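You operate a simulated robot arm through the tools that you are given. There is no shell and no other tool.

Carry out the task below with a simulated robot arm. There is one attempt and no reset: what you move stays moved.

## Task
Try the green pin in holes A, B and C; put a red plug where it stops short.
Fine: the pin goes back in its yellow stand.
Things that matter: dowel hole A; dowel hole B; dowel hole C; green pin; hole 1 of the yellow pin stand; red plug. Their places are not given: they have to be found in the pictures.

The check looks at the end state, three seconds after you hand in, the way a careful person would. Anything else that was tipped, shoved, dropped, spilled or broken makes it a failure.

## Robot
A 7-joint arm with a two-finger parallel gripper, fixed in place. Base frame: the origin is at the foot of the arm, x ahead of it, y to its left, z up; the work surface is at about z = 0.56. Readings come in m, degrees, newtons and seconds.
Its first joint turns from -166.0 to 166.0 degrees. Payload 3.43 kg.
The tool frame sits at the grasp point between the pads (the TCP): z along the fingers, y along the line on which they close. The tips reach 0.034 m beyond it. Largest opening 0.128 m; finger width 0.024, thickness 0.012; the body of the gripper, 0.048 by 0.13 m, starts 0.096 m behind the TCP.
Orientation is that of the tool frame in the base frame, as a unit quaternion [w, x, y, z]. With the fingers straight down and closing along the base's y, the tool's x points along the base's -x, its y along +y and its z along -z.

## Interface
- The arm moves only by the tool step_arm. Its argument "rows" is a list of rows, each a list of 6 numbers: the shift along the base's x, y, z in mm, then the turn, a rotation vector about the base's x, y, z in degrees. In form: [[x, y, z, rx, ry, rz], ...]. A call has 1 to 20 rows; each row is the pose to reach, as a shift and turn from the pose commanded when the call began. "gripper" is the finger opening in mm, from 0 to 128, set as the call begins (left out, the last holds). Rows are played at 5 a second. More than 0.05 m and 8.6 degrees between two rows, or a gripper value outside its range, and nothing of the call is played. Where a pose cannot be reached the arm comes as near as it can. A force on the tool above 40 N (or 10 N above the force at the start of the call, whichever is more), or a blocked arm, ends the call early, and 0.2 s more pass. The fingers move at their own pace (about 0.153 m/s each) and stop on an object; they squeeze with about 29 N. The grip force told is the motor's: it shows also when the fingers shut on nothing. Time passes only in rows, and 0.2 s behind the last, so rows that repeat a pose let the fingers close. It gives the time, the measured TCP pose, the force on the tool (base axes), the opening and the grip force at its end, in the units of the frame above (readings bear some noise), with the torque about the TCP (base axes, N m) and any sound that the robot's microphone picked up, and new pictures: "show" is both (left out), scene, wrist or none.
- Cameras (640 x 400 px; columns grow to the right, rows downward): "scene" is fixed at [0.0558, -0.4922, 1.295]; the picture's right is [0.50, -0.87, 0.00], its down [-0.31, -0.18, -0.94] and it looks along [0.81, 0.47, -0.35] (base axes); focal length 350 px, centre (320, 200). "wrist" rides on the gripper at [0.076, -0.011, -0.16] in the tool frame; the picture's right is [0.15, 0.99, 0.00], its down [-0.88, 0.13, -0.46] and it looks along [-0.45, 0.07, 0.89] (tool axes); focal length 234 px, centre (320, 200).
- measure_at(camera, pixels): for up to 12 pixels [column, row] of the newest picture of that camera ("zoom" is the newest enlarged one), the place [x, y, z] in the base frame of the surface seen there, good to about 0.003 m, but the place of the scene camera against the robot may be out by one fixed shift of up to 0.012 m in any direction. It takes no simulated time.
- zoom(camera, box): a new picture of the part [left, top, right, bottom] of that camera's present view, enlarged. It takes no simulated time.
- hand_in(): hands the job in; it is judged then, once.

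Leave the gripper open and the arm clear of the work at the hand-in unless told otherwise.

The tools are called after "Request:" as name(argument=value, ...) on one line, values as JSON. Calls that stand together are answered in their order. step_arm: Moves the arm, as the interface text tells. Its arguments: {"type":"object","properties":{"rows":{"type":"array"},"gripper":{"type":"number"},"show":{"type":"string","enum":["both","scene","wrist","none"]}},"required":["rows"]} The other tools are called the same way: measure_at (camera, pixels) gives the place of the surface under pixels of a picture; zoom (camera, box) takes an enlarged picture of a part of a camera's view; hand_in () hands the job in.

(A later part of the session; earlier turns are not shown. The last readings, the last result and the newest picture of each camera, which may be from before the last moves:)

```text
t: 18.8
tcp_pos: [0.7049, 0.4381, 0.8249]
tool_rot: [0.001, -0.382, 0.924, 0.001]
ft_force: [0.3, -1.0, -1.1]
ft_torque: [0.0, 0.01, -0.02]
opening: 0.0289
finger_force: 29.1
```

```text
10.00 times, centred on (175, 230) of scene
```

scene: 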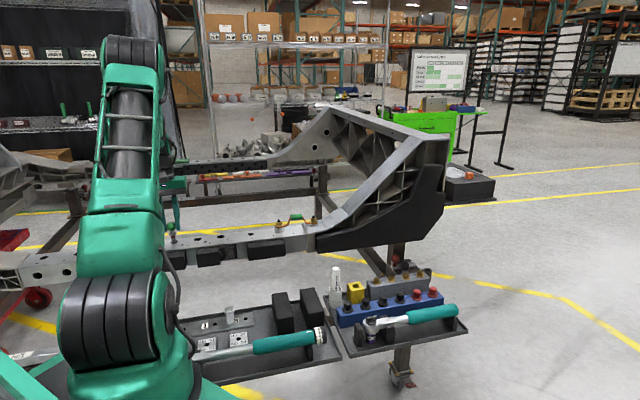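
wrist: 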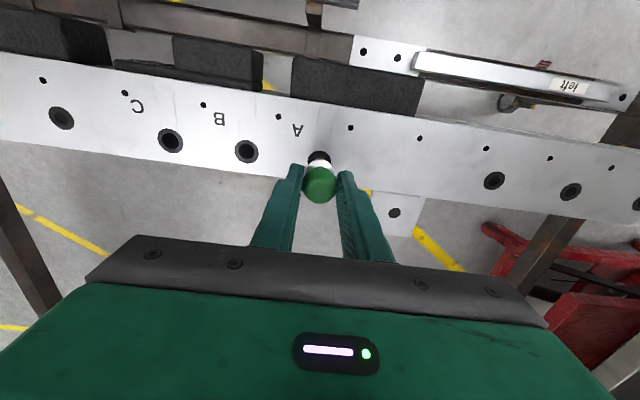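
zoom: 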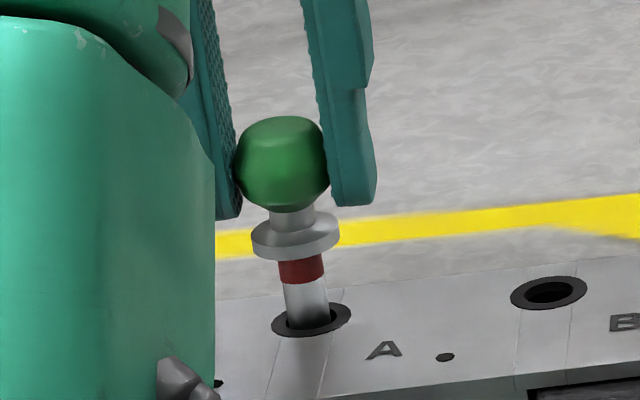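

The tip is inside hole A with no side force, and the axis agrees with the hole centre within 0.3 px. I'll continue down 12 mm in small steps.

Request:
step_arm(rows=[[0, 0, -3, 0, 0, 0], [0, 0, -6, 0, 0, 0], [0, 0, -9, 0, 0, 0], [0, 0, -12, 0, 0, 0], [0, 0, -12, 0, 0, 0]], show="none")

Request:
zoom(camera="scene", box=[150, 210, 200, 250])

```text
t: 20.0
tcp_pos: [0.7057, 0.4371, 0.8153]
tool_rot: [0.001, -0.383, 0.924, 0.0]
ft_force: [-1.5, -0.6, -0.1]
ft_torque: [-0.02, 0.08, 0.0]
opening: 0.0292
finger_force: 28.6
```

```text
10.00 times, centred on (175, 230) of scene
```

zoom: 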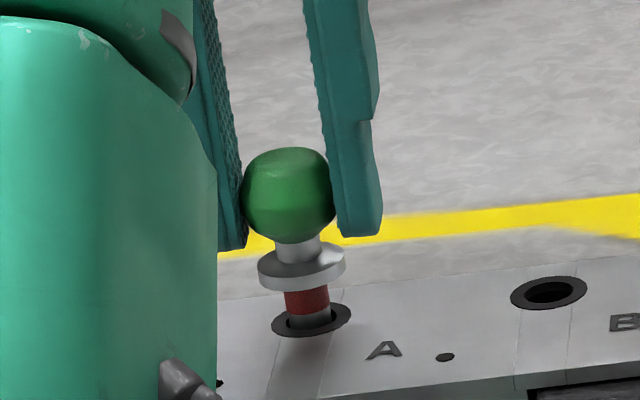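

The pin is further in; the red band is still showing, z=0.8153, forces small. I'll continue down in 2 mm steps.

Request:
step_arm(rows=[[0, 0, -2, 0, 0, 0], [0, 0, -4, 0, 0, 0], [0, 0, -6, 0, 0, 0], [0, 0, -8, 0, 0, 0], [0, 0, -8, 0, 0, 0]], show="none")

Request:
zoom(camera="scene", box=[150, 210, 200, 250])

```text
t: 21.2
tcp_pos: [0.7059, 0.4376, 0.8063]
tool_rot: [0.002, -0.384, 0.924, 0.001]
ft_force: [0.3, 2.2, 25.1]
ft_torque: [0.2, -0.13, 0.01]
opening: 0.0291
finger_force: 29.0
```

```text
10.00 times, centred on (175, 230) of scene
```

zoom: 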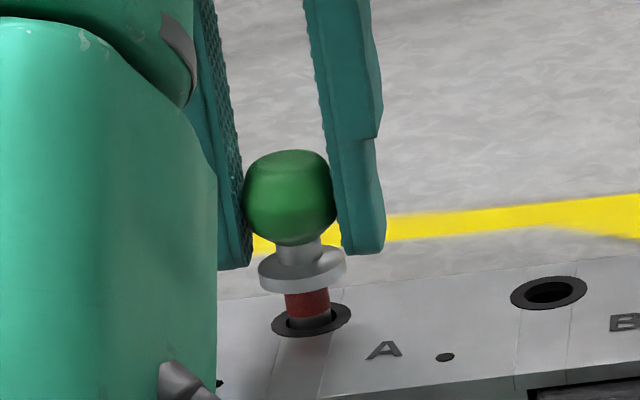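

Force rises to 25 N up at TCP z=0.806 while the red band still shows and the flange stands ~10 mm off the surface: the pin stops short in hole A (grip slid a few mm on the knob). I'll pull straight up out of A by 45 mm.

Request:
step_arm(rows=[[0, 0, 6, 0, 0, 0], [0, 0, 12, 0, 0, 0], [0, 0, 20, 0, 0, 0], [0, 0, 30, 0, 0, 0], [0, 0, 42, 0, 0, 0], [0, 0, 52, 0, 0, 0], [0, 0, 52, 0, 0, 0]], show="both")

Request:
zoom(camera="scene", box=[150, 205, 200, 245])

Request:
zoom(camera="wrist", box=[290, 120, 350, 200])

```text
t: 22.8
tcp_pos: [0.7052, 0.4365, 0.8579]
tool_rot: [0.0, -0.383, 0.924, 0.0]
ft_force: [1.1, -0.4, -0.1]
ft_torque: [0.0, -0.03, 0.0]
opening: 0.0292
finger_force: 29.4
```

scene: 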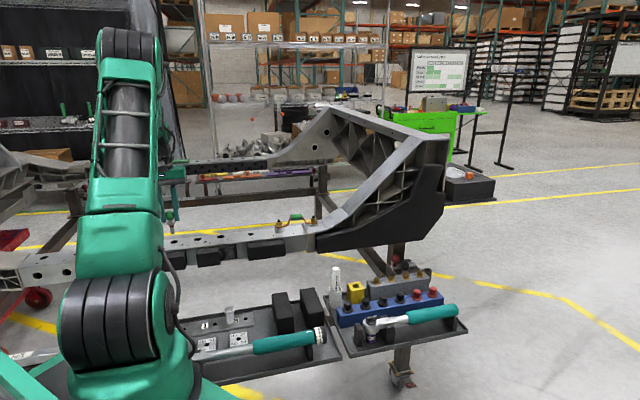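
wrist: 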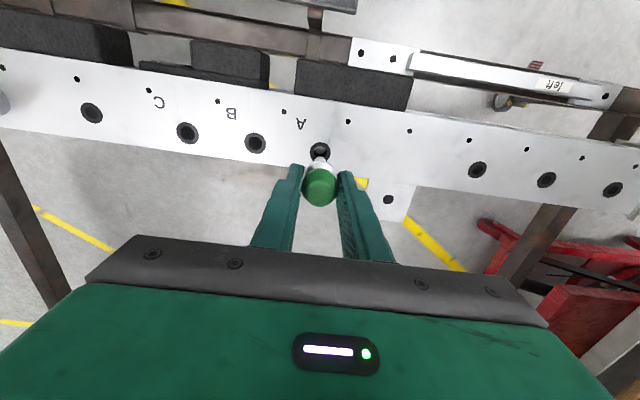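

```text
10.00 times, centred on (175, 225) of scene
```

zoom: 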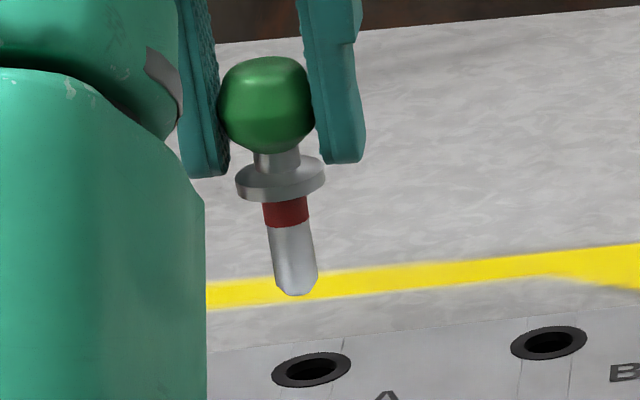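

```text
5.00 times, centred on (320, 160) of wrist
```

zoom: 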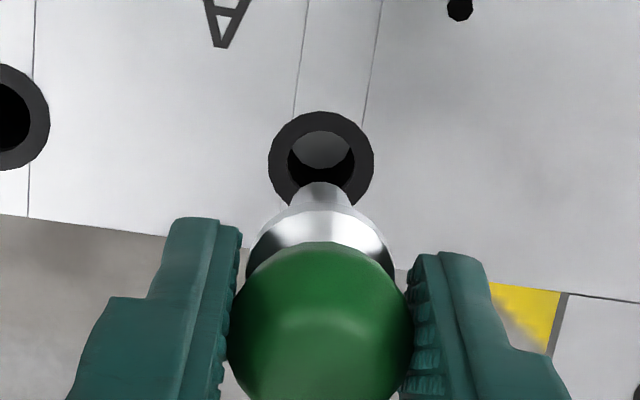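

The pin is out of A, still straight in the grip. Next is hole B, 75 mm along the beam: shift (+53, −53) at this height and check alignment.

Request:
step_arm(rows=[[27, -27, 0, 0, 0, 0], [53, -53, 0, 0, 0, 0], [53, -53, -10, 0, 0, 0], [53, -53, -10, 0, 0, 0], [53, -53, -10, 0, 0, 0]], show="both")

Request:
zoom(camera="wrist", box=[296, 132, 344, 176])

Request:
zoom(camera="scene", box=[170, 205, 220, 245])

```text
t: 24.0
tcp_pos: [0.7597, 0.3857, 0.8474]
tool_rot: [0.0, -0.383, 0.924, 0.0]
ft_force: [0.0, 0.5, -0.4]
ft_torque: [-0.03, -0.02, 0.04]
opening: 0.0288
finger_force: 29.0
```

scene: 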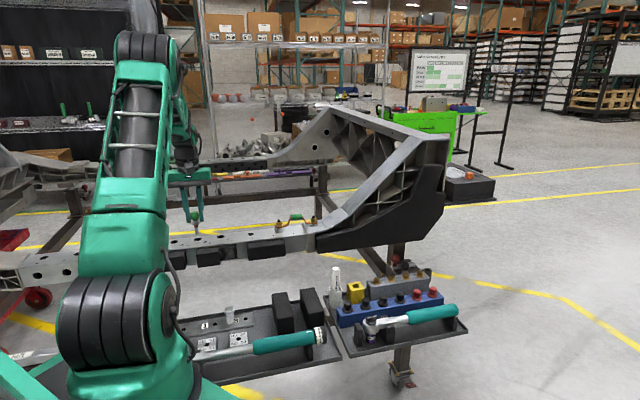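
wrist: 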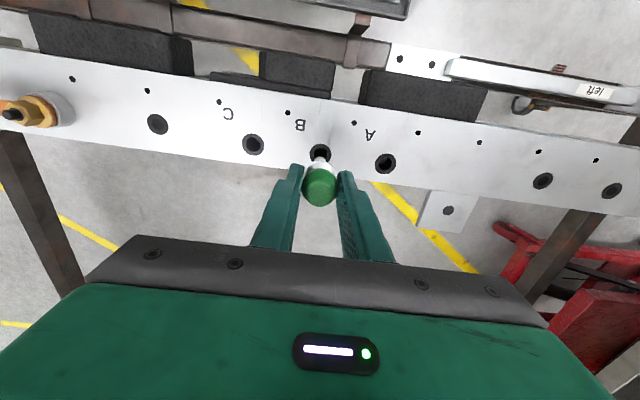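

```text
9.09 times, centred on (320, 154) of wrist
```

zoom: 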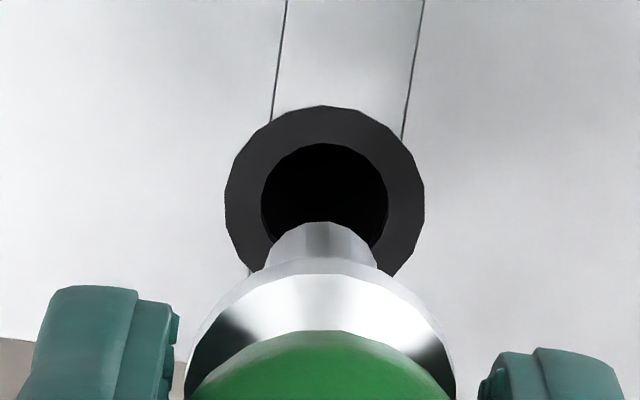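

```text
10.00 times, centred on (195, 225) of scene
```

zoom: 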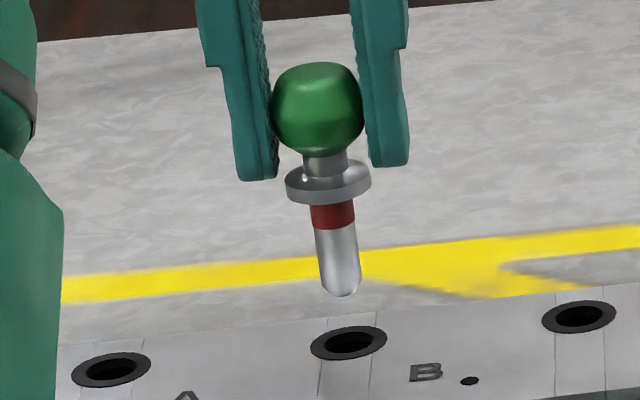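

B's centre is at about (320.6, 154) vs the predicted pin axis (319.7, 155.6): shift (−1.5, −1.0) mm. I'll lower 20 mm with that correction and re-check.

Request:
step_arm(rows=[[-1.5, -1, -5, 0, 0, 0], [-1.5, -1, -12, 0, 0, 0], [-1.5, -1, -20, 0, 0, 0], [-1.5, -1, -20, 0, 0, 0], [-1.5, -1, -20, 0, 0, 0]], show="both")

Request:
zoom(camera="wrist", box=[296, 132, 344, 176])

Request:
zoom(camera="scene", box=[170, 205, 220, 245])

```text
t: 25.2
tcp_pos: [0.7558, 0.3829, 0.8273]
tool_rot: [0.001, -0.383, 0.924, 0.001]
ft_force: [0.6, 0.2, -0.4]
ft_torque: [0.0, 0.0, -0.01]
opening: 0.029
finger_force: 29.1
```

scene: 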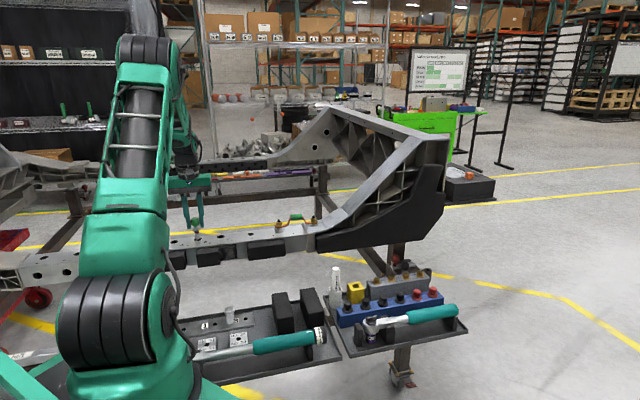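
wrist: 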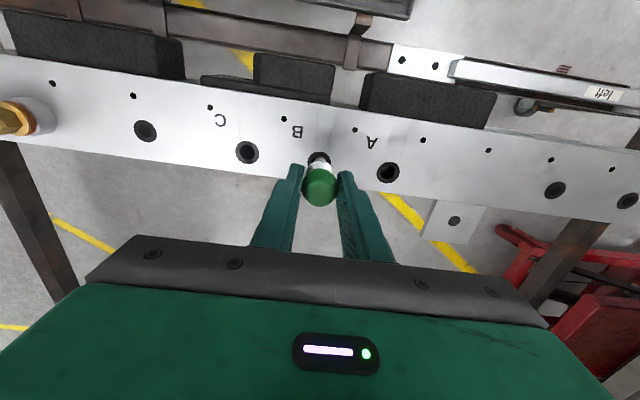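

```text
9.09 times, centred on (320, 154) of wrist
```

zoom: 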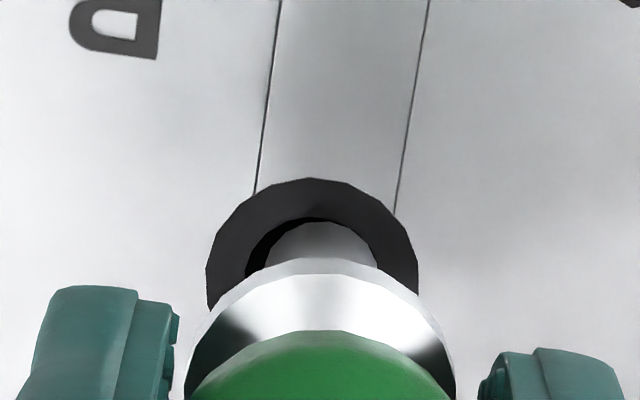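

```text
10.00 times, centred on (195, 225) of scene
```

zoom: 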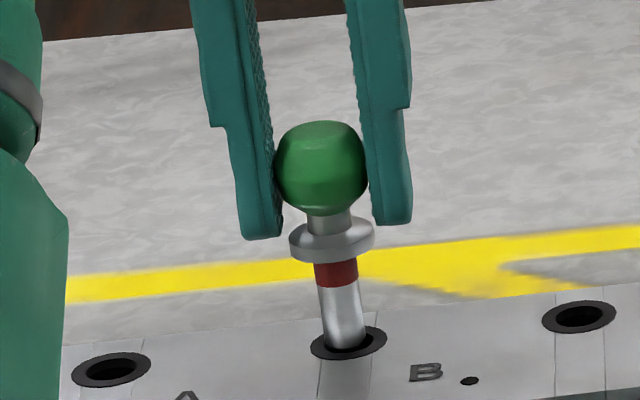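

The tip is at the mouth of B; wrist zoom shows the hole centre ~1 mm left and ~1.4 mm image-down of the pin axis: shift (+1.5, +0.6) mm and lower 12 mm.

Request:
step_arm(rows=[[1.5, 0.6, 0, 0, 0, 0], [1.5, 0.6, -4, 0, 0, 0], [1.5, 0.6, -8, 0, 0, 0], [1.5, 0.6, -12, 0, 0, 0], [1.5, 0.6, -12, 0, 0, 0]], show="wrist")

Request:
zoom(camera="scene", box=[170, 205, 220, 245])

Request:
zoom(camera="wrist", box=[296, 132, 344, 176])

```text
t: 26.4
tcp_pos: [0.7587, 0.3844, 0.8145]
tool_rot: [0.0, -0.383, 0.924, 0.0]
ft_force: [-0.4, 0.0, -0.3]
ft_torque: [0.02, 0.0, 0.0]
opening: 0.0291
finger_force: 29.0
```

wrist: 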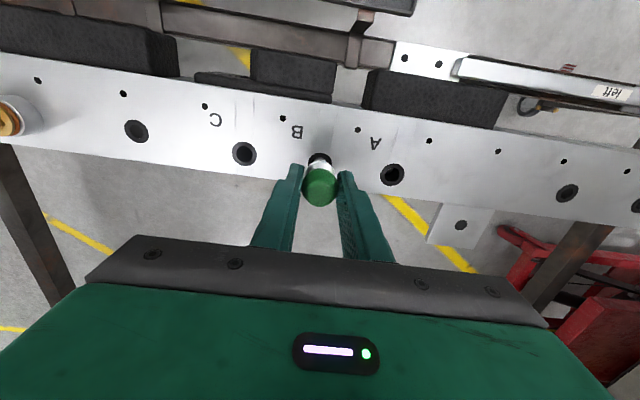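

```text
10.00 times, centred on (195, 225) of scene
```

zoom: 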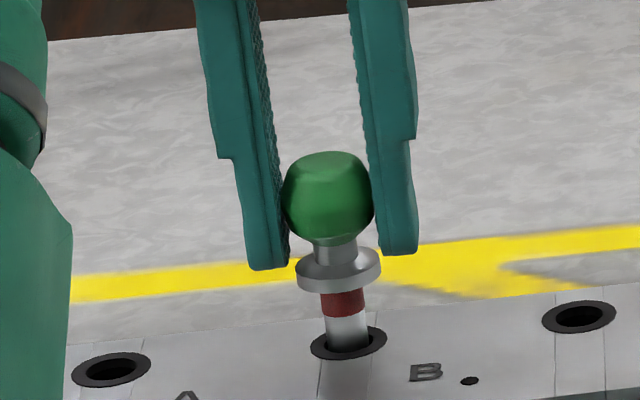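

```text
9.09 times, centred on (320, 154) of wrist
```

zoom: 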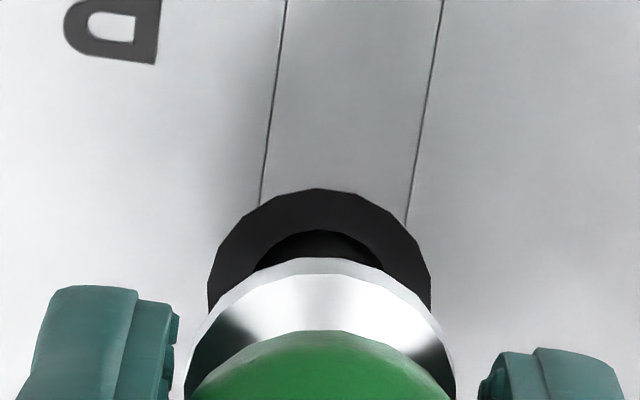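

The pin is inside B, well centred, no force (TCP 0.8145). Continue down another 12 mm.

Request:
step_arm(rows=[[0, 0, -3, 0, 0, 0], [0, 0, -6, 0, 0, 0], [0, 0, -9, 0, 0, 0], [0, 0, -12, 0, 0, 0], [0, 0, -12, 0, 0, 0]], show="none")

Request:
zoom(camera="scene", box=[170, 205, 220, 245])

```text
t: 27.6
tcp_pos: [0.7583, 0.3837, 0.8037]
tool_rot: [0.001, -0.382, 0.924, 0.0]
ft_force: [-0.3, 0.0, 0.0]
ft_torque: [-0.02, -0.01, -0.01]
opening: 0.029
finger_force: 29.7
```

```text
10.00 times, centred on (195, 225) of scene
```

zoom: 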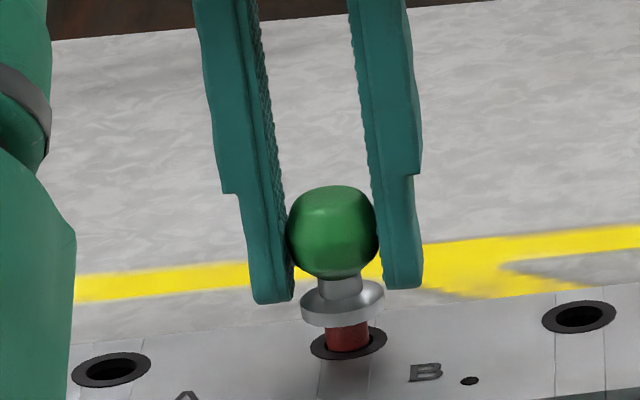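

In B the pin has gone as far as where A stopped, with no force and only the red band showing. Continue down in 2 mm steps another 10 mm.

Request:
step_arm(rows=[[0, 0, -2, 0, 0, 0], [0, 0, -4, 0, 0, 0], [0, 0, -6, 0, 0, 0], [0, 0, -8, 0, 0, 0], [0, 0, -8, 0, 0, 0]], show="none")

Request:
zoom(camera="scene", box=[170, 205, 220, 245])

```text
t: 28.8
tcp_pos: [0.7578, 0.3842, 0.7953]
tool_rot: [0.001, -0.383, 0.924, 0.0]
ft_force: [-0.3, 0.3, -0.7]
ft_torque: [-0.01, 0.0, 0.0]
opening: 0.0291
finger_force: 29.1
```

```text
10.00 times, centred on (195, 225) of scene
```

zoom: 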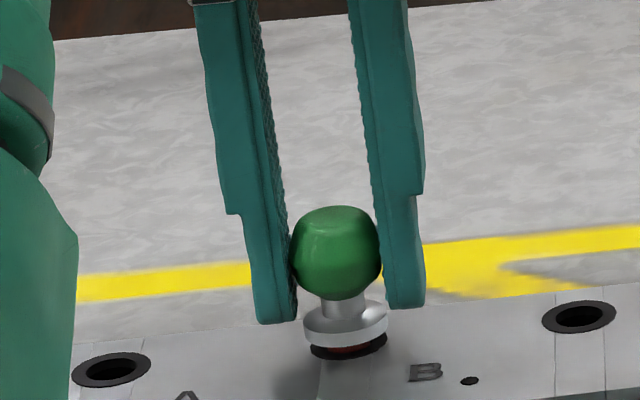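

The flange is almost down on B's rim, still no force. A final 3–4 mm to feel the flange seat.

Request:
step_arm(rows=[[0, 0, -1, 0, 0, 0], [0, 0, -2, 0, 0, 0], [0, 0, -3, 0, 0, 0], [0, 0, -4, 0, 0, 0], [0, 0, -4, 0, 0, 0]], show="none")

Request:
zoom(camera="scene", box=[170, 205, 220, 245])

```text
t: 30.0
tcp_pos: [0.7583, 0.384, 0.7915]
tool_rot: [0.002, -0.383, 0.924, 0.001]
ft_force: [0.2, -0.2, -0.3]
ft_torque: [-0.03, 0.0, 0.04]
opening: 0.0289
finger_force: 28.9
```

```text
10.00 times, centred on (195, 225) of scene
```

zoom: 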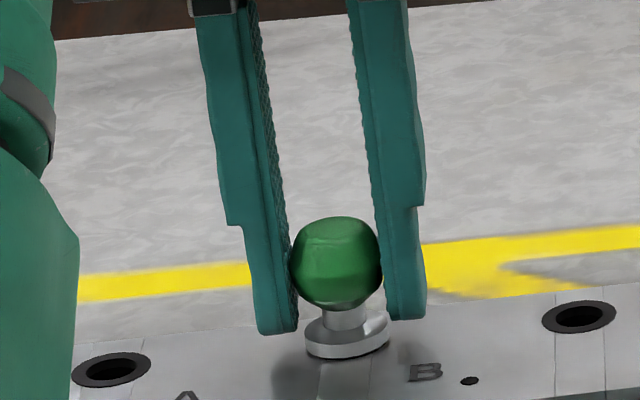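

In B the pin goes all the way: flange on the rim, red band hidden. So B is good. I'll pull straight up 55 mm, then shift (+53, −53) to hole C.

Request:
step_arm(rows=[[0, 0, 6, 0, 0, 0], [0, 0, 14, 0, 0, 0], [0, 0, 24, 0, 0, 0], [0, 0, 36, 0, 0, 0], [0, 0, 48, 0, 0, 0], [0, 0, 58, 0, 0, 0], [0, 0, 58, 0, 0, 0], [27, -27, 58, 0, 0, 0], [53, -53, 58, 0, 0, 0], [53, -53, 58, 0, 0, 0], [53, -53, 58, 0, 0, 0]], show="both")

Request:
zoom(camera="wrist", box=[296, 132, 344, 176])

Request:
zoom(camera="scene", box=[195, 205, 245, 245])

```text
t: 32.4
tcp_pos: [0.8123, 0.3301, 0.8495]
tool_rot: [0.001, -0.382, 0.924, 0.0]
ft_force: [0.9, -0.5, -1.0]
ft_torque: [-0.03, 0.04, 0.02]
opening: 0.0289
finger_force: 29.2
```

scene: 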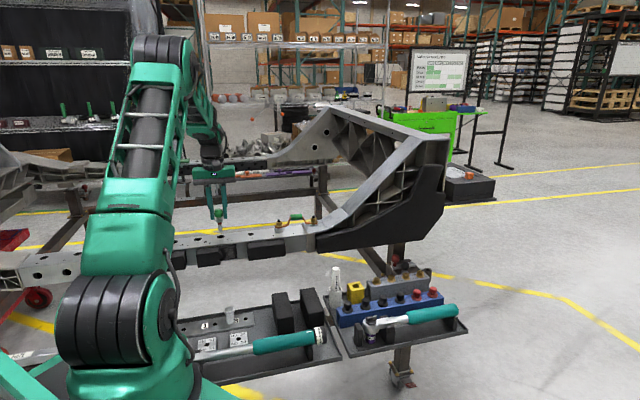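
wrist: 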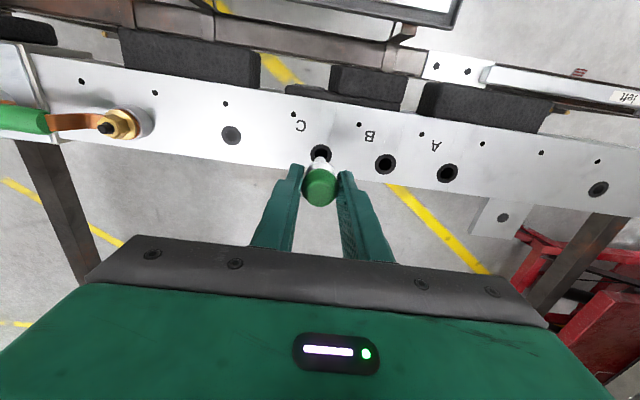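

```text
9.09 times, centred on (320, 154) of wrist
```

zoom: 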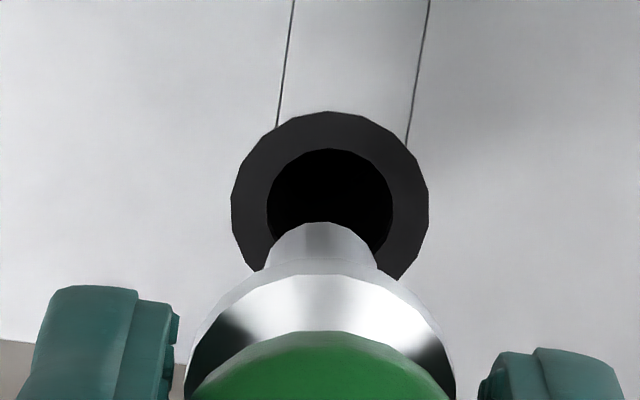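

```text
10.00 times, centred on (220, 225) of scene
```

zoom: 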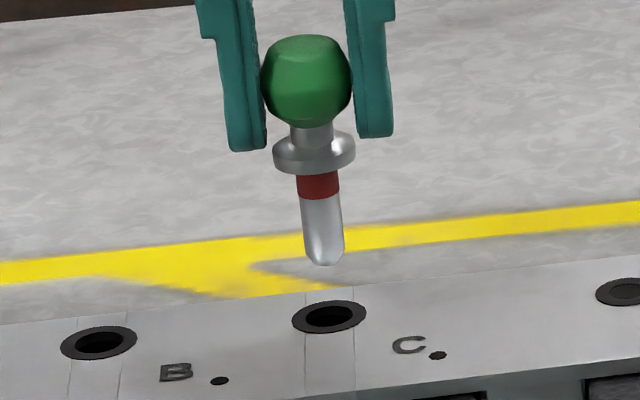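

C's centre is about (321.1,154.3) vs axis (319.8,155). Shift about (−0.8,+0.6) (allowing for the usual small drift while lowering) and lower 22 mm.

Request:
step_arm(rows=[[-0.8, 0.6, -6, 0, 0, 0], [-0.8, 0.6, -14, 0, 0, 0], [-0.8, 0.6, -22, 0, 0, 0], [-0.8, 0.6, -22, 0, 0, 0], [-0.8, 0.6, -22, 0, 0, 0]], show="both")

Request:
zoom(camera="wrist", box=[296, 132, 344, 176])

Request:
zoom(camera="scene", box=[195, 205, 245, 245])

```text
t: 33.6
tcp_pos: [0.8099, 0.3309, 0.8279]
tool_rot: [0.001, -0.383, 0.924, 0.001]
ft_force: [-0.5, 0.5, -0.8]
ft_torque: [0.0, 0.02, -0.01]
opening: 0.0292
finger_force: 29.1
```

scene: 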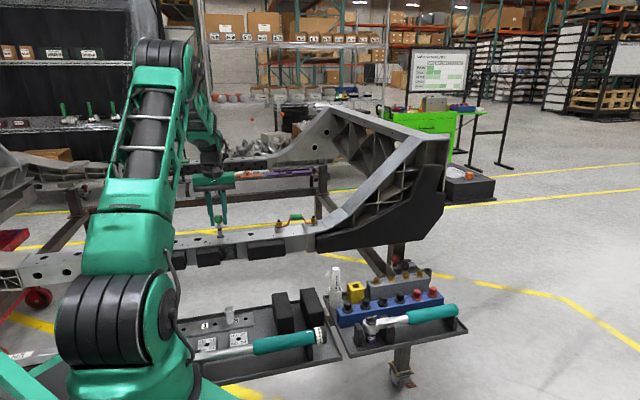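
wrist: 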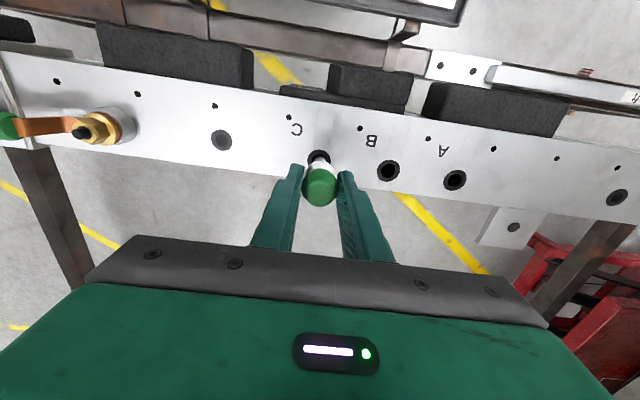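

```text
9.09 times, centred on (320, 154) of wrist
```

zoom: 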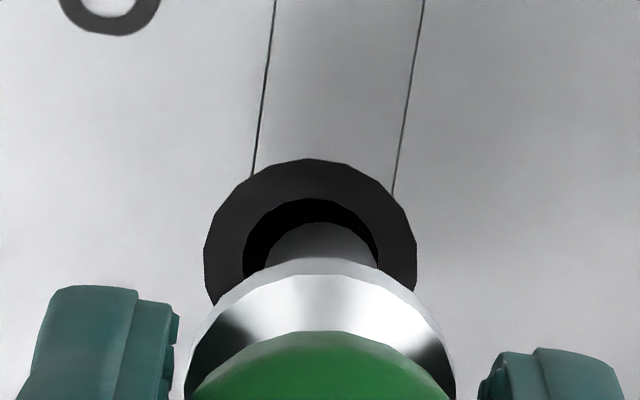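

```text
10.00 times, centred on (220, 225) of scene
```

zoom: 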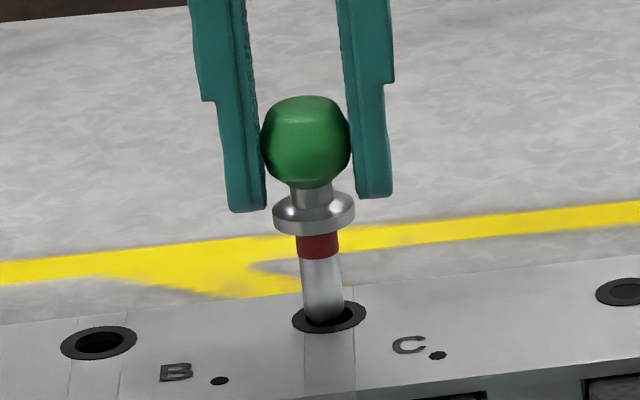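

The hole mouth is ~0.8 mm left and 0.8 mm up relative to the pin axis: shift (+0.4, −0.9) and lower 12 mm.

Request:
step_arm(rows=[[0.4, -0.9, 0, 0, 0, 0], [0.4, -0.9, -4, 0, 0, 0], [0.4, -0.9, -8, 0, 0, 0], [0.4, -0.9, -12, 0, 0, 0], [0.4, -0.9, -12, 0, 0, 0]], show="wrist")

Request:
zoom(camera="scene", box=[195, 205, 245, 245])

Request:
zoom(camera="wrist", box=[296, 132, 344, 176])

```text
t: 34.8
tcp_pos: [0.8114, 0.3304, 0.8163]
tool_rot: [0.001, -0.383, 0.924, 0.001]
ft_force: [0.5, 0.2, -0.2]
ft_torque: [0.01, 0.04, 0.01]
opening: 0.0289
finger_force: 29.4
```

wrist: 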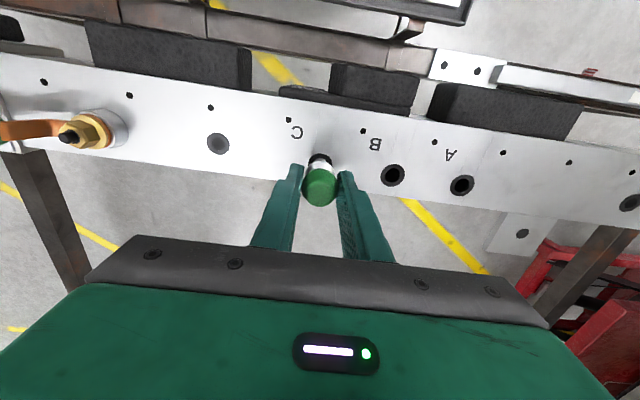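

```text
10.00 times, centred on (220, 225) of scene
```

zoom: 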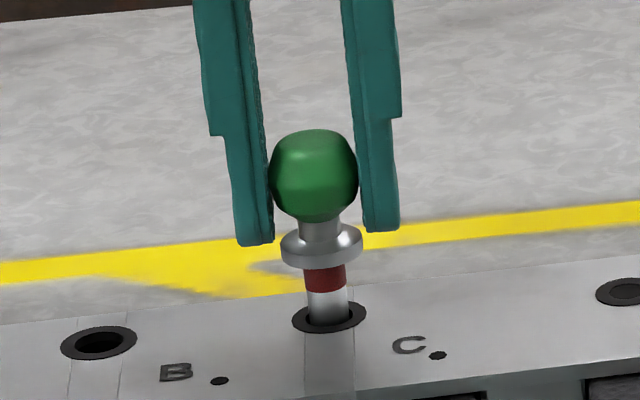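

```text
9.09 times, centred on (320, 154) of wrist
```

zoom: 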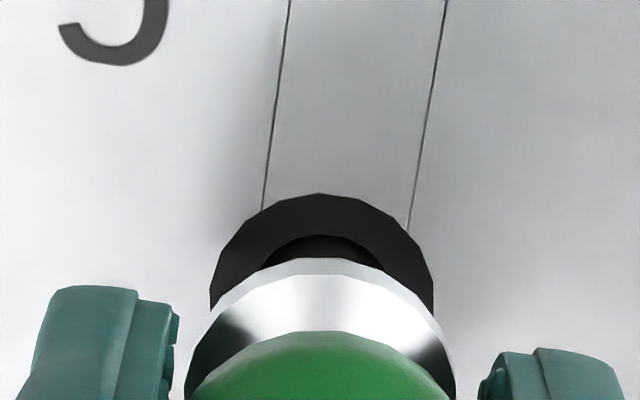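

The tip is in C, centred, no force. Continue down 12 mm.

Request:
step_arm(rows=[[0, 0, -3, 0, 0, 0], [0, 0, -6, 0, 0, 0], [0, 0, -9, 0, 0, 0], [0, 0, -12, 0, 0, 0], [0, 0, -12, 0, 0, 0]], show="none")

Request:
zoom(camera="scene", box=[195, 205, 245, 245])

```text
t: 36.0
tcp_pos: [0.8116, 0.3304, 0.8034]
tool_rot: [0.001, -0.383, 0.924, 0.0]
ft_force: [0.6, -0.4, -0.2]
ft_torque: [-0.01, 0.02, 0.01]
opening: 0.029
finger_force: 28.8
```

```text
10.00 times, centred on (220, 225) of scene
```

zoom: 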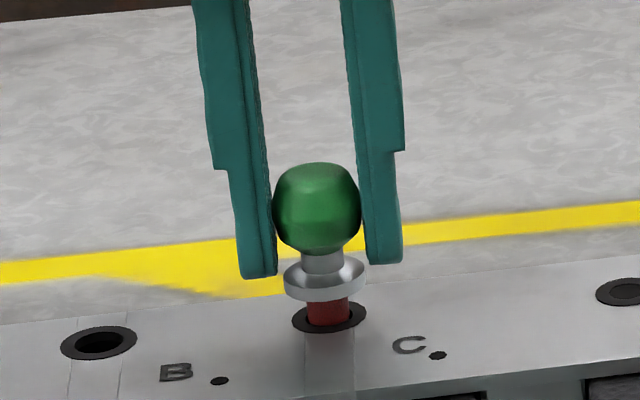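

No resistance at 0.8034 in C; only the red band shows. Continue another 8 mm in 2 mm steps.

Request:
step_arm(rows=[[0, 0, -2, 0, 0, 0], [0, 0, -4, 0, 0, 0], [0, 0, -6, 0, 0, 0], [0, 0, -8, 0, 0, 0], [0, 0, -8, 0, 0, 0]], show="none")

Request:
step_arm(rows=[[0, 0, -1, 0, 0, 0], [0, 0, -2, 0, 0, 0], [0, 0, -3, 0, 0, 0], [0, 0, -4, 0, 0, 0], [0, 0, -4, 0, 0, 0]], show="none")

Request:
zoom(camera="scene", box=[195, 205, 245, 245])

```text
t: 37.2
tcp_pos: [0.811, 0.3303, 0.7953]
tool_rot: [0.0, -0.382, 0.924, 0.0]
ft_force: [-0.3, 0.4, -0.9]
ft_torque: [-0.01, -0.02, -0.01]
opening: 0.0292
finger_force: 29.5
```

```text
t: 38.4
tcp_pos: [0.811, 0.3309, 0.7923]
tool_rot: [0.001, -0.382, 0.924, 0.0]
ft_force: [-0.4, 0.6, -0.4]
ft_torque: [0.01, -0.03, -0.03]
opening: 0.0288
finger_force: 29.1
```

```text
10.00 times, centred on (220, 225) of scene
```

zoom: 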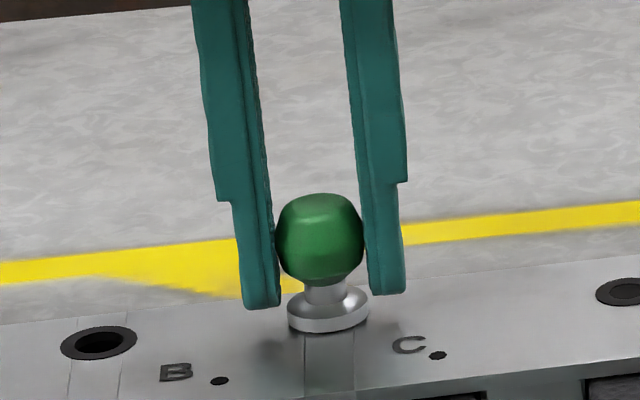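

C also takes the pin fully (flange down, red band hidden). So only hole A stops short. Now I bring the pin back: first lift straight out of C to z≈0.907 and step back in front of the beam.

Request:
step_arm(rows=[[0, 0, 6, 0, 0, 0], [0, 0, 14, 0, 0, 0], [0, 0, 24, 0, 0, 0], [0, 0, 36, 0, 0, 0], [0, 0, 50, 0, 0, 0], [0, 0, 66, 0, 0, 0], [0, 0, 84, 0, 0, 0], [0, 0, 100, 0, 0, 0], [0, 0, 115, 0, 0, 0], [-5, -22, 115, 0, 0, 0], [-11, -44, 115, 0, 0, 0], [-11, -44, 115, 0, 0, 0]], show="scene")

Request:
zoom(camera="scene", box=[180, 170, 280, 250])

```text
t: 41.0
tcp_pos: [0.8, 0.2867, 0.9078]
tool_rot: [0.001, -0.383, 0.924, 0.0]
ft_force: [-0.3, -0.3, 0.2]
ft_torque: [-0.01, -0.01, 0.04]
opening: 0.0291
finger_force: 29.3
```

scene: 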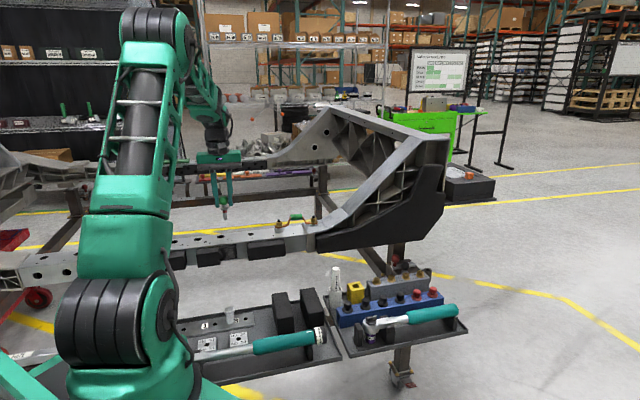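

```text
5.00 times, centred on (230, 210) of scene
```

zoom: 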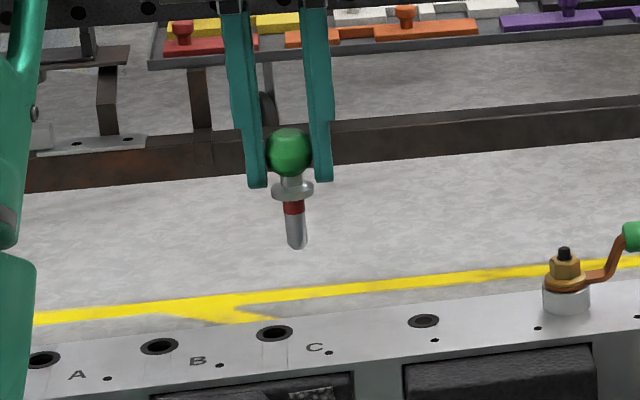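

The pin is held clear at (0.800, 0.287, 0.908). Now I swing back to above the yellow stand along the same path, turning −90°, ending at about (0.953, −0.114, 0.81).

Request:
step_arm(rows=[[2, -30, 0, 0, 0, -7], [8, -70, 0, 0, 0, -14], [14, -110, 0, 0, 0, -21], [20, -150, 0, 0, 0, -28], [26, -190, 0, 0, 0, -35], [32, -230, 0, 0, 0, -42], [38, -270, 0, 0, 0, -49], [44, -310, 0, 0, 0, -56], [50, -346, 0, 0, 0, -63], [75, -362, -20, 0, 0, -70], [100, -376, -40, 0, 0, -77], [128, -388, -70, 0, 0, -84], [153, -400, -95, 0, 0, -90], [153, -400, -95, 0, 0, -90], [153, -400, -95, 0, 0, -90]], show="both")

Request:
zoom(camera="wrist", box=[280, 110, 360, 190])

Request:
zoom(camera="scene", box=[320, 220, 400, 310])

```text
t: 44.2
tcp_pos: [0.9536, -0.1129, 0.8123]
tool_rot: [0.0, 0.383, 0.924, -0.002]
ft_force: [0.4, 0.6, -0.2]
ft_torque: [0.0, 0.02, 0.0]
opening: 0.029
finger_force: 29.0
```

scene: 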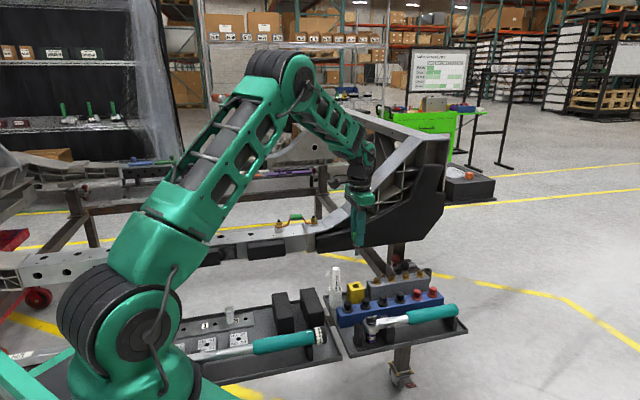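
wrist: 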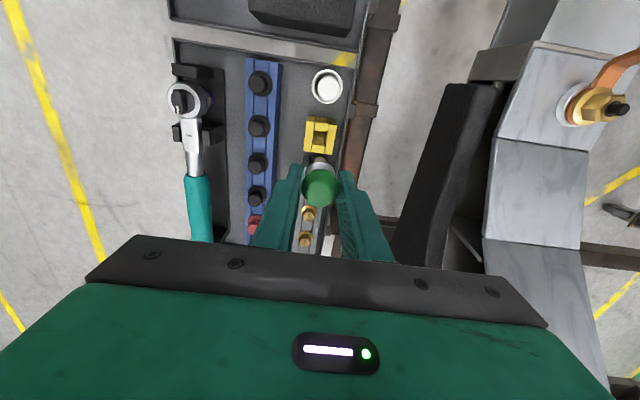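

```text
5.00 times, centred on (320, 150) of wrist
```

zoom: 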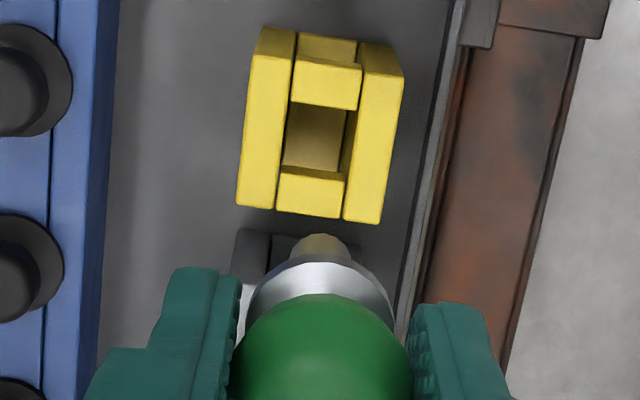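

```text
4.44 times, centred on (360, 265) of scene
```

zoom: 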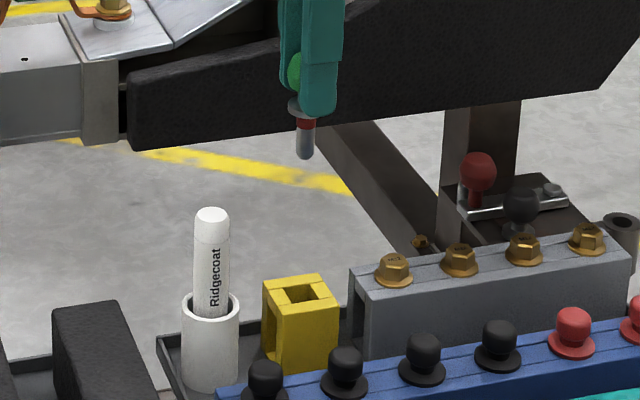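

The stand's square hole (≈20 mm) is centred at about (319.6,138.6) vs the predicted axis (319.7,137.4). I'll shift ~(+0.8,−1.0) mm and lower 95 mm to bring the pin tip ~20 mm above the stand.

Request:
step_arm(rows=[[0.8, -1, -30, 0, 0, 0], [0.8, -1, -60, 0, 0, 0], [0.8, -1, -85, 0, 0, 0], [0.8, -1, -95, 0, 0, 0], [0.8, -1, -95, 0, 0, 0]], show="both")

Request:
zoom(camera="wrist", box=[280, 120, 360, 200])

Request:
zoom(camera="scene", box=[325, 250, 385, 310])

```text
t: 45.4
tcp_pos: [0.9536, -0.114, 0.7166]
tool_rot: [0.0, 0.382, 0.924, -0.001]
ft_force: [-0.1, -0.4, -0.5]
ft_torque: [-0.02, 0.0, -0.04]
opening: 0.0291
finger_force: 28.9
```

scene: 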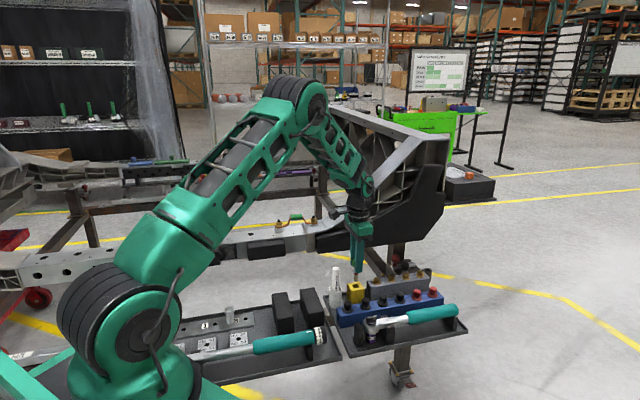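
wrist: 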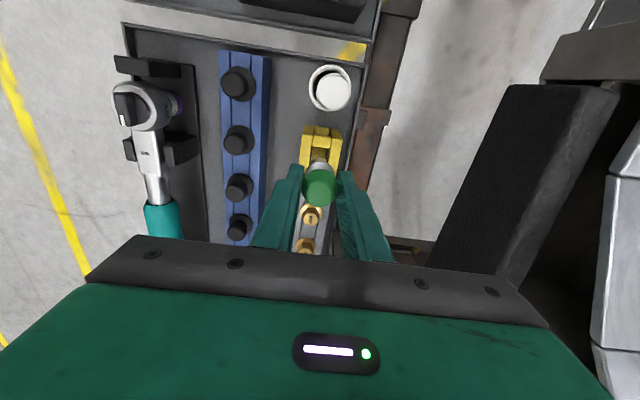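

```text
5.00 times, centred on (320, 160) of wrist
```

zoom: 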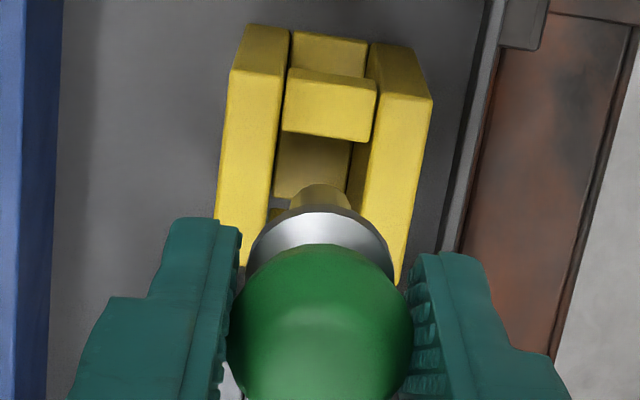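

```text
6.67 times, centred on (355, 280) of scene
```

zoom: 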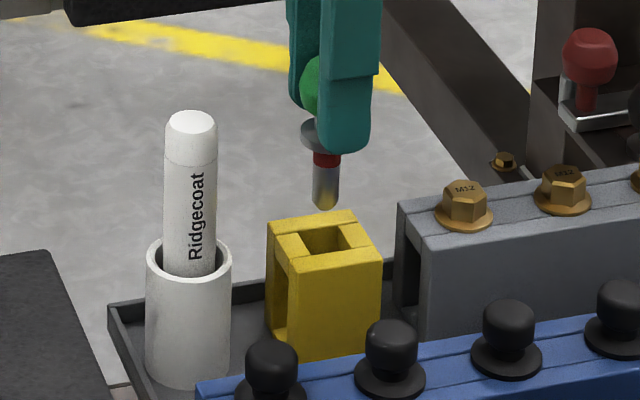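

The pin hangs right over the square hole. Lower 42 mm, then small steps until the flange rests.

Request:
step_arm(rows=[[0.4, -0.4, -10, 0, 0, 0], [0.4, -0.4, -20, 0, 0, 0], [0.4, -0.4, -28, 0, 0, 0], [0.4, -0.4, -36, 0, 0, 0], [0.4, -0.4, -44, 0, 0, 0], [0.4, -0.4, -44, 0, 0, 0]], show="none")

Request:
zoom(camera="scene", box=[325, 250, 385, 310])

```text
t: 46.8
tcp_pos: [0.9528, -0.1142, 0.6727]
tool_rot: [0.001, 0.382, 0.924, -0.001]
ft_force: [-0.4, 0.2, -0.9]
ft_torque: [-0.01, 0.03, 0.02]
opening: 0.0292
finger_force: 29.1
```

```text
6.67 times, centred on (355, 280) of scene
```

zoom: 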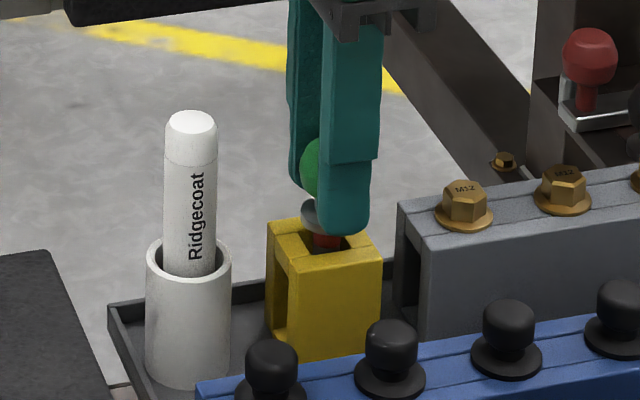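

The shank is in the stand; flange ~10 mm above. Continue in 2 mm steps by 10 mm.

Request:
step_arm(rows=[[0, 0, -2, 0, 0, 0], [0, 0, -4, 0, 0, 0], [0, 0, -6, 0, 0, 0], [0, 0, -8, 0, 0, 0], [0, 0, -10, 0, 0, 0], [0, 0, -10, 0, 0, 0]], show="none")

Request:
zoom(camera="scene", box=[335, 260, 375, 300])

```text
t: 48.2
tcp_pos: [0.954, -0.1144, 0.6626]
tool_rot: [0.001, 0.383, 0.924, -0.001]
ft_force: [0.4, 0.6, 0.0]
ft_torque: [-0.02, 0.0, -0.01]
opening: 0.029
finger_force: 29.4
```

```text
10.00 times, centred on (355, 280) of scene
```

zoom: 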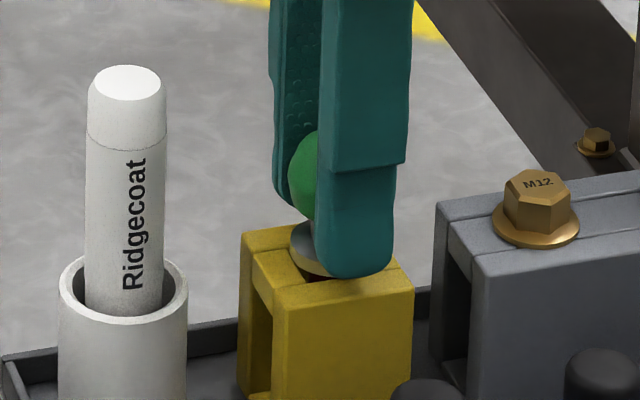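

Nearly seated, small gap remains. One more 2.5 mm in small steps, watching the z force.

Request:
step_arm(rows=[[0, 0, -0.8, 0, 0, 0], [0, 0, -1.6, 0, 0, 0], [0, 0, -2.4, 0, 0, 0], [0, 0, -2.4, 0, 0, 0]], show="none")

Request:
zoom(camera="scene", box=[335, 260, 375, 300])

```text
t: 49.2
tcp_pos: [0.9539, -0.1158, 0.661]
tool_rot: [0.001, 0.382, 0.924, -0.001]
ft_force: [-2.5, -1.8, 9.2]
ft_torque: [-0.02, 0.03, -0.04]
opening: 0.0291
finger_force: 29.1
```

```text
10.00 times, centred on (355, 280) of scene
```

zoom: 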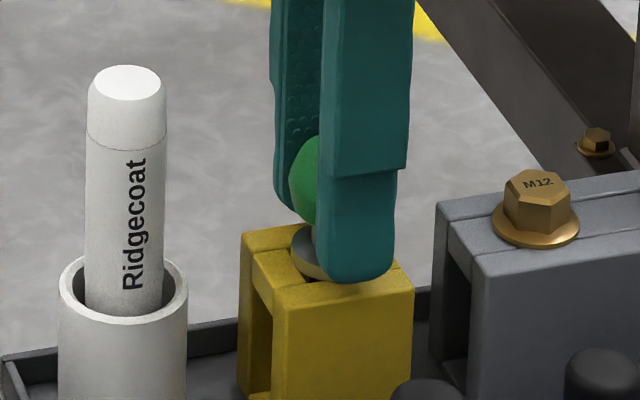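

The flange is seated (9 N up). I'll ease up 0.8 mm to unload and open the fingers to 60 mm.

Request:
step_arm(rows=[[0, 0, 0.8, 0, 0, 0], [0, 0, 0.8, 0, 0, 0]], show="none")

Request:
step_arm(rows=[[0, 0, 0, 0, 0, 0], [0, 0, 0, 0, 0, 0], [0, 0, 0, 0, 0, 0]], gripper=60, show="both")

Request:
zoom(camera="wrist", box=[260, 120, 380, 220])

```text
t: 49.8
tcp_pos: [0.9539, -0.1148, 0.6604]
tool_rot: [0.0, 0.382, 0.924, -0.001]
ft_force: [1.1, -1.5, 2.6]
ft_torque: [-0.04, -0.09, 0.02]
opening: 0.0288
finger_force: 29.5
```

```text
t: 50.6
tcp_pos: [0.9541, -0.1147, 0.6603]
tool_rot: [0.001, 0.383, 0.924, -0.001]
ft_force: [-0.3, 0.5, 0.4]
ft_torque: [-0.01, 0.03, 0.03]
opening: 0.0602
finger_force: 0.1
```

scene: 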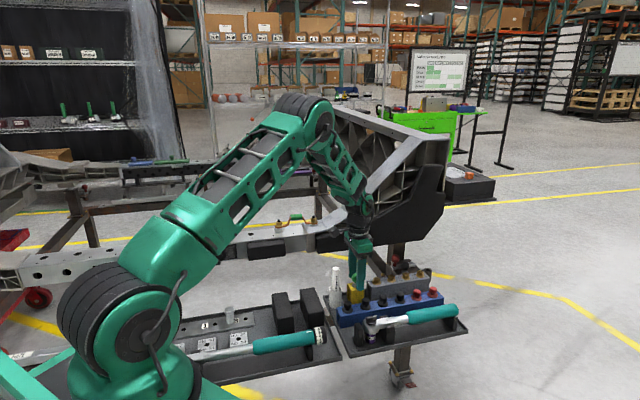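
wrist: 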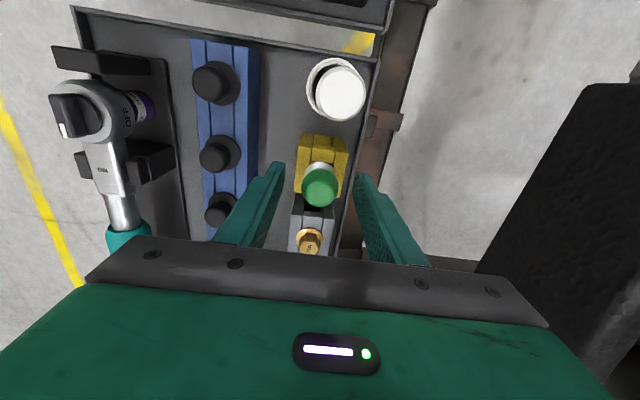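

```text
4.00 times, centred on (320, 170) of wrist
```

zoom: 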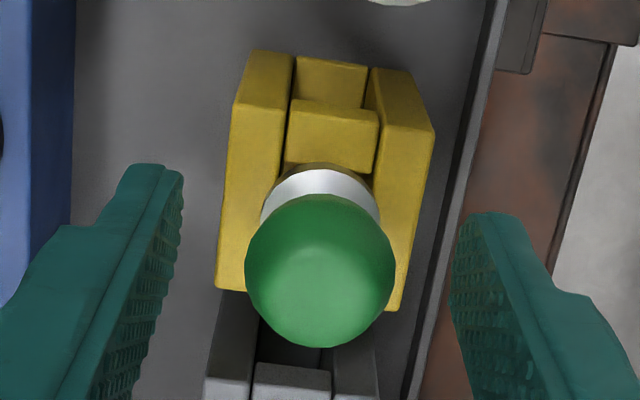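

The pin stands in its yellow stand again, released. Now I raise straight up 150 mm, clear of the knob.

Request:
step_arm(rows=[[0, 0, 15, 0, 0, 0], [0, 0, 30, 0, 0, 0], [0, 0, 60, 0, 0, 0], [0, 0, 100, 0, 0, 0], [0, 0, 140, 0, 0, 0], [0, 0, 140, 0, 0, 0]], show="both")

Request:
zoom(camera="scene", box=[325, 250, 465, 340])

```text
t: 52.0
tcp_pos: [0.9535, -0.1145, 0.8008]
tool_rot: [0.0, 0.383, 0.924, -0.001]
ft_force: [0.1, 0.7, -0.7]
ft_torque: [0.02, 0.0, -0.01]
opening: 0.06
finger_force: 0.0
```

scene: 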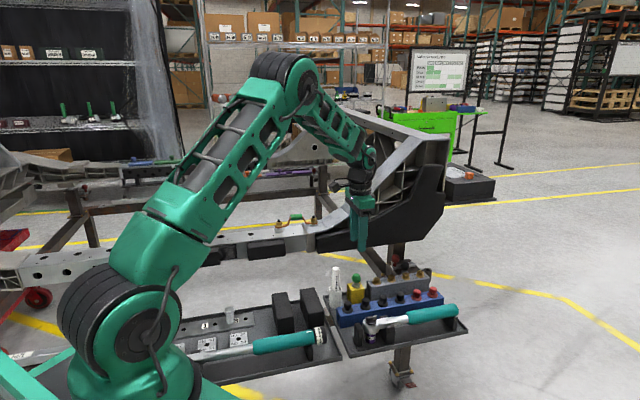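
wrist: 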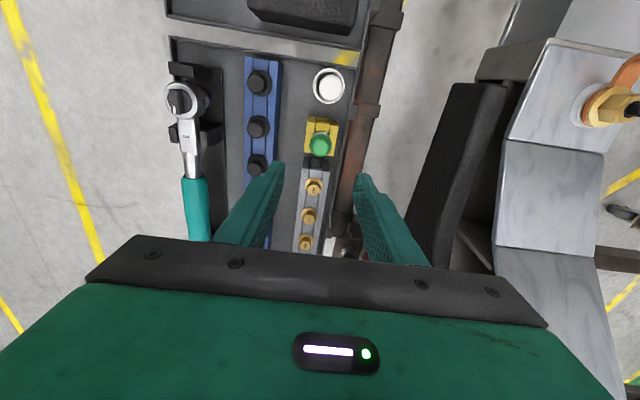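

```text
4.44 times, centred on (395, 295) of scene
```

zoom: 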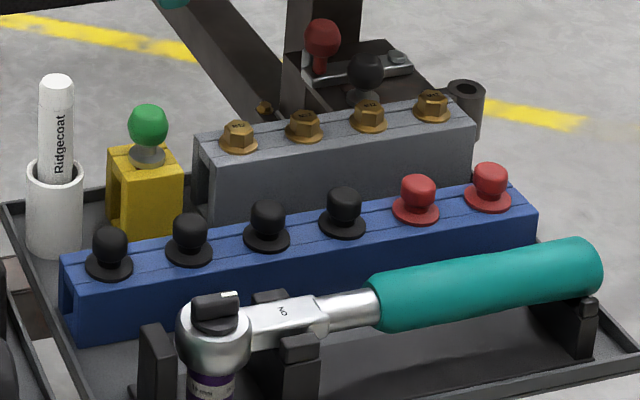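

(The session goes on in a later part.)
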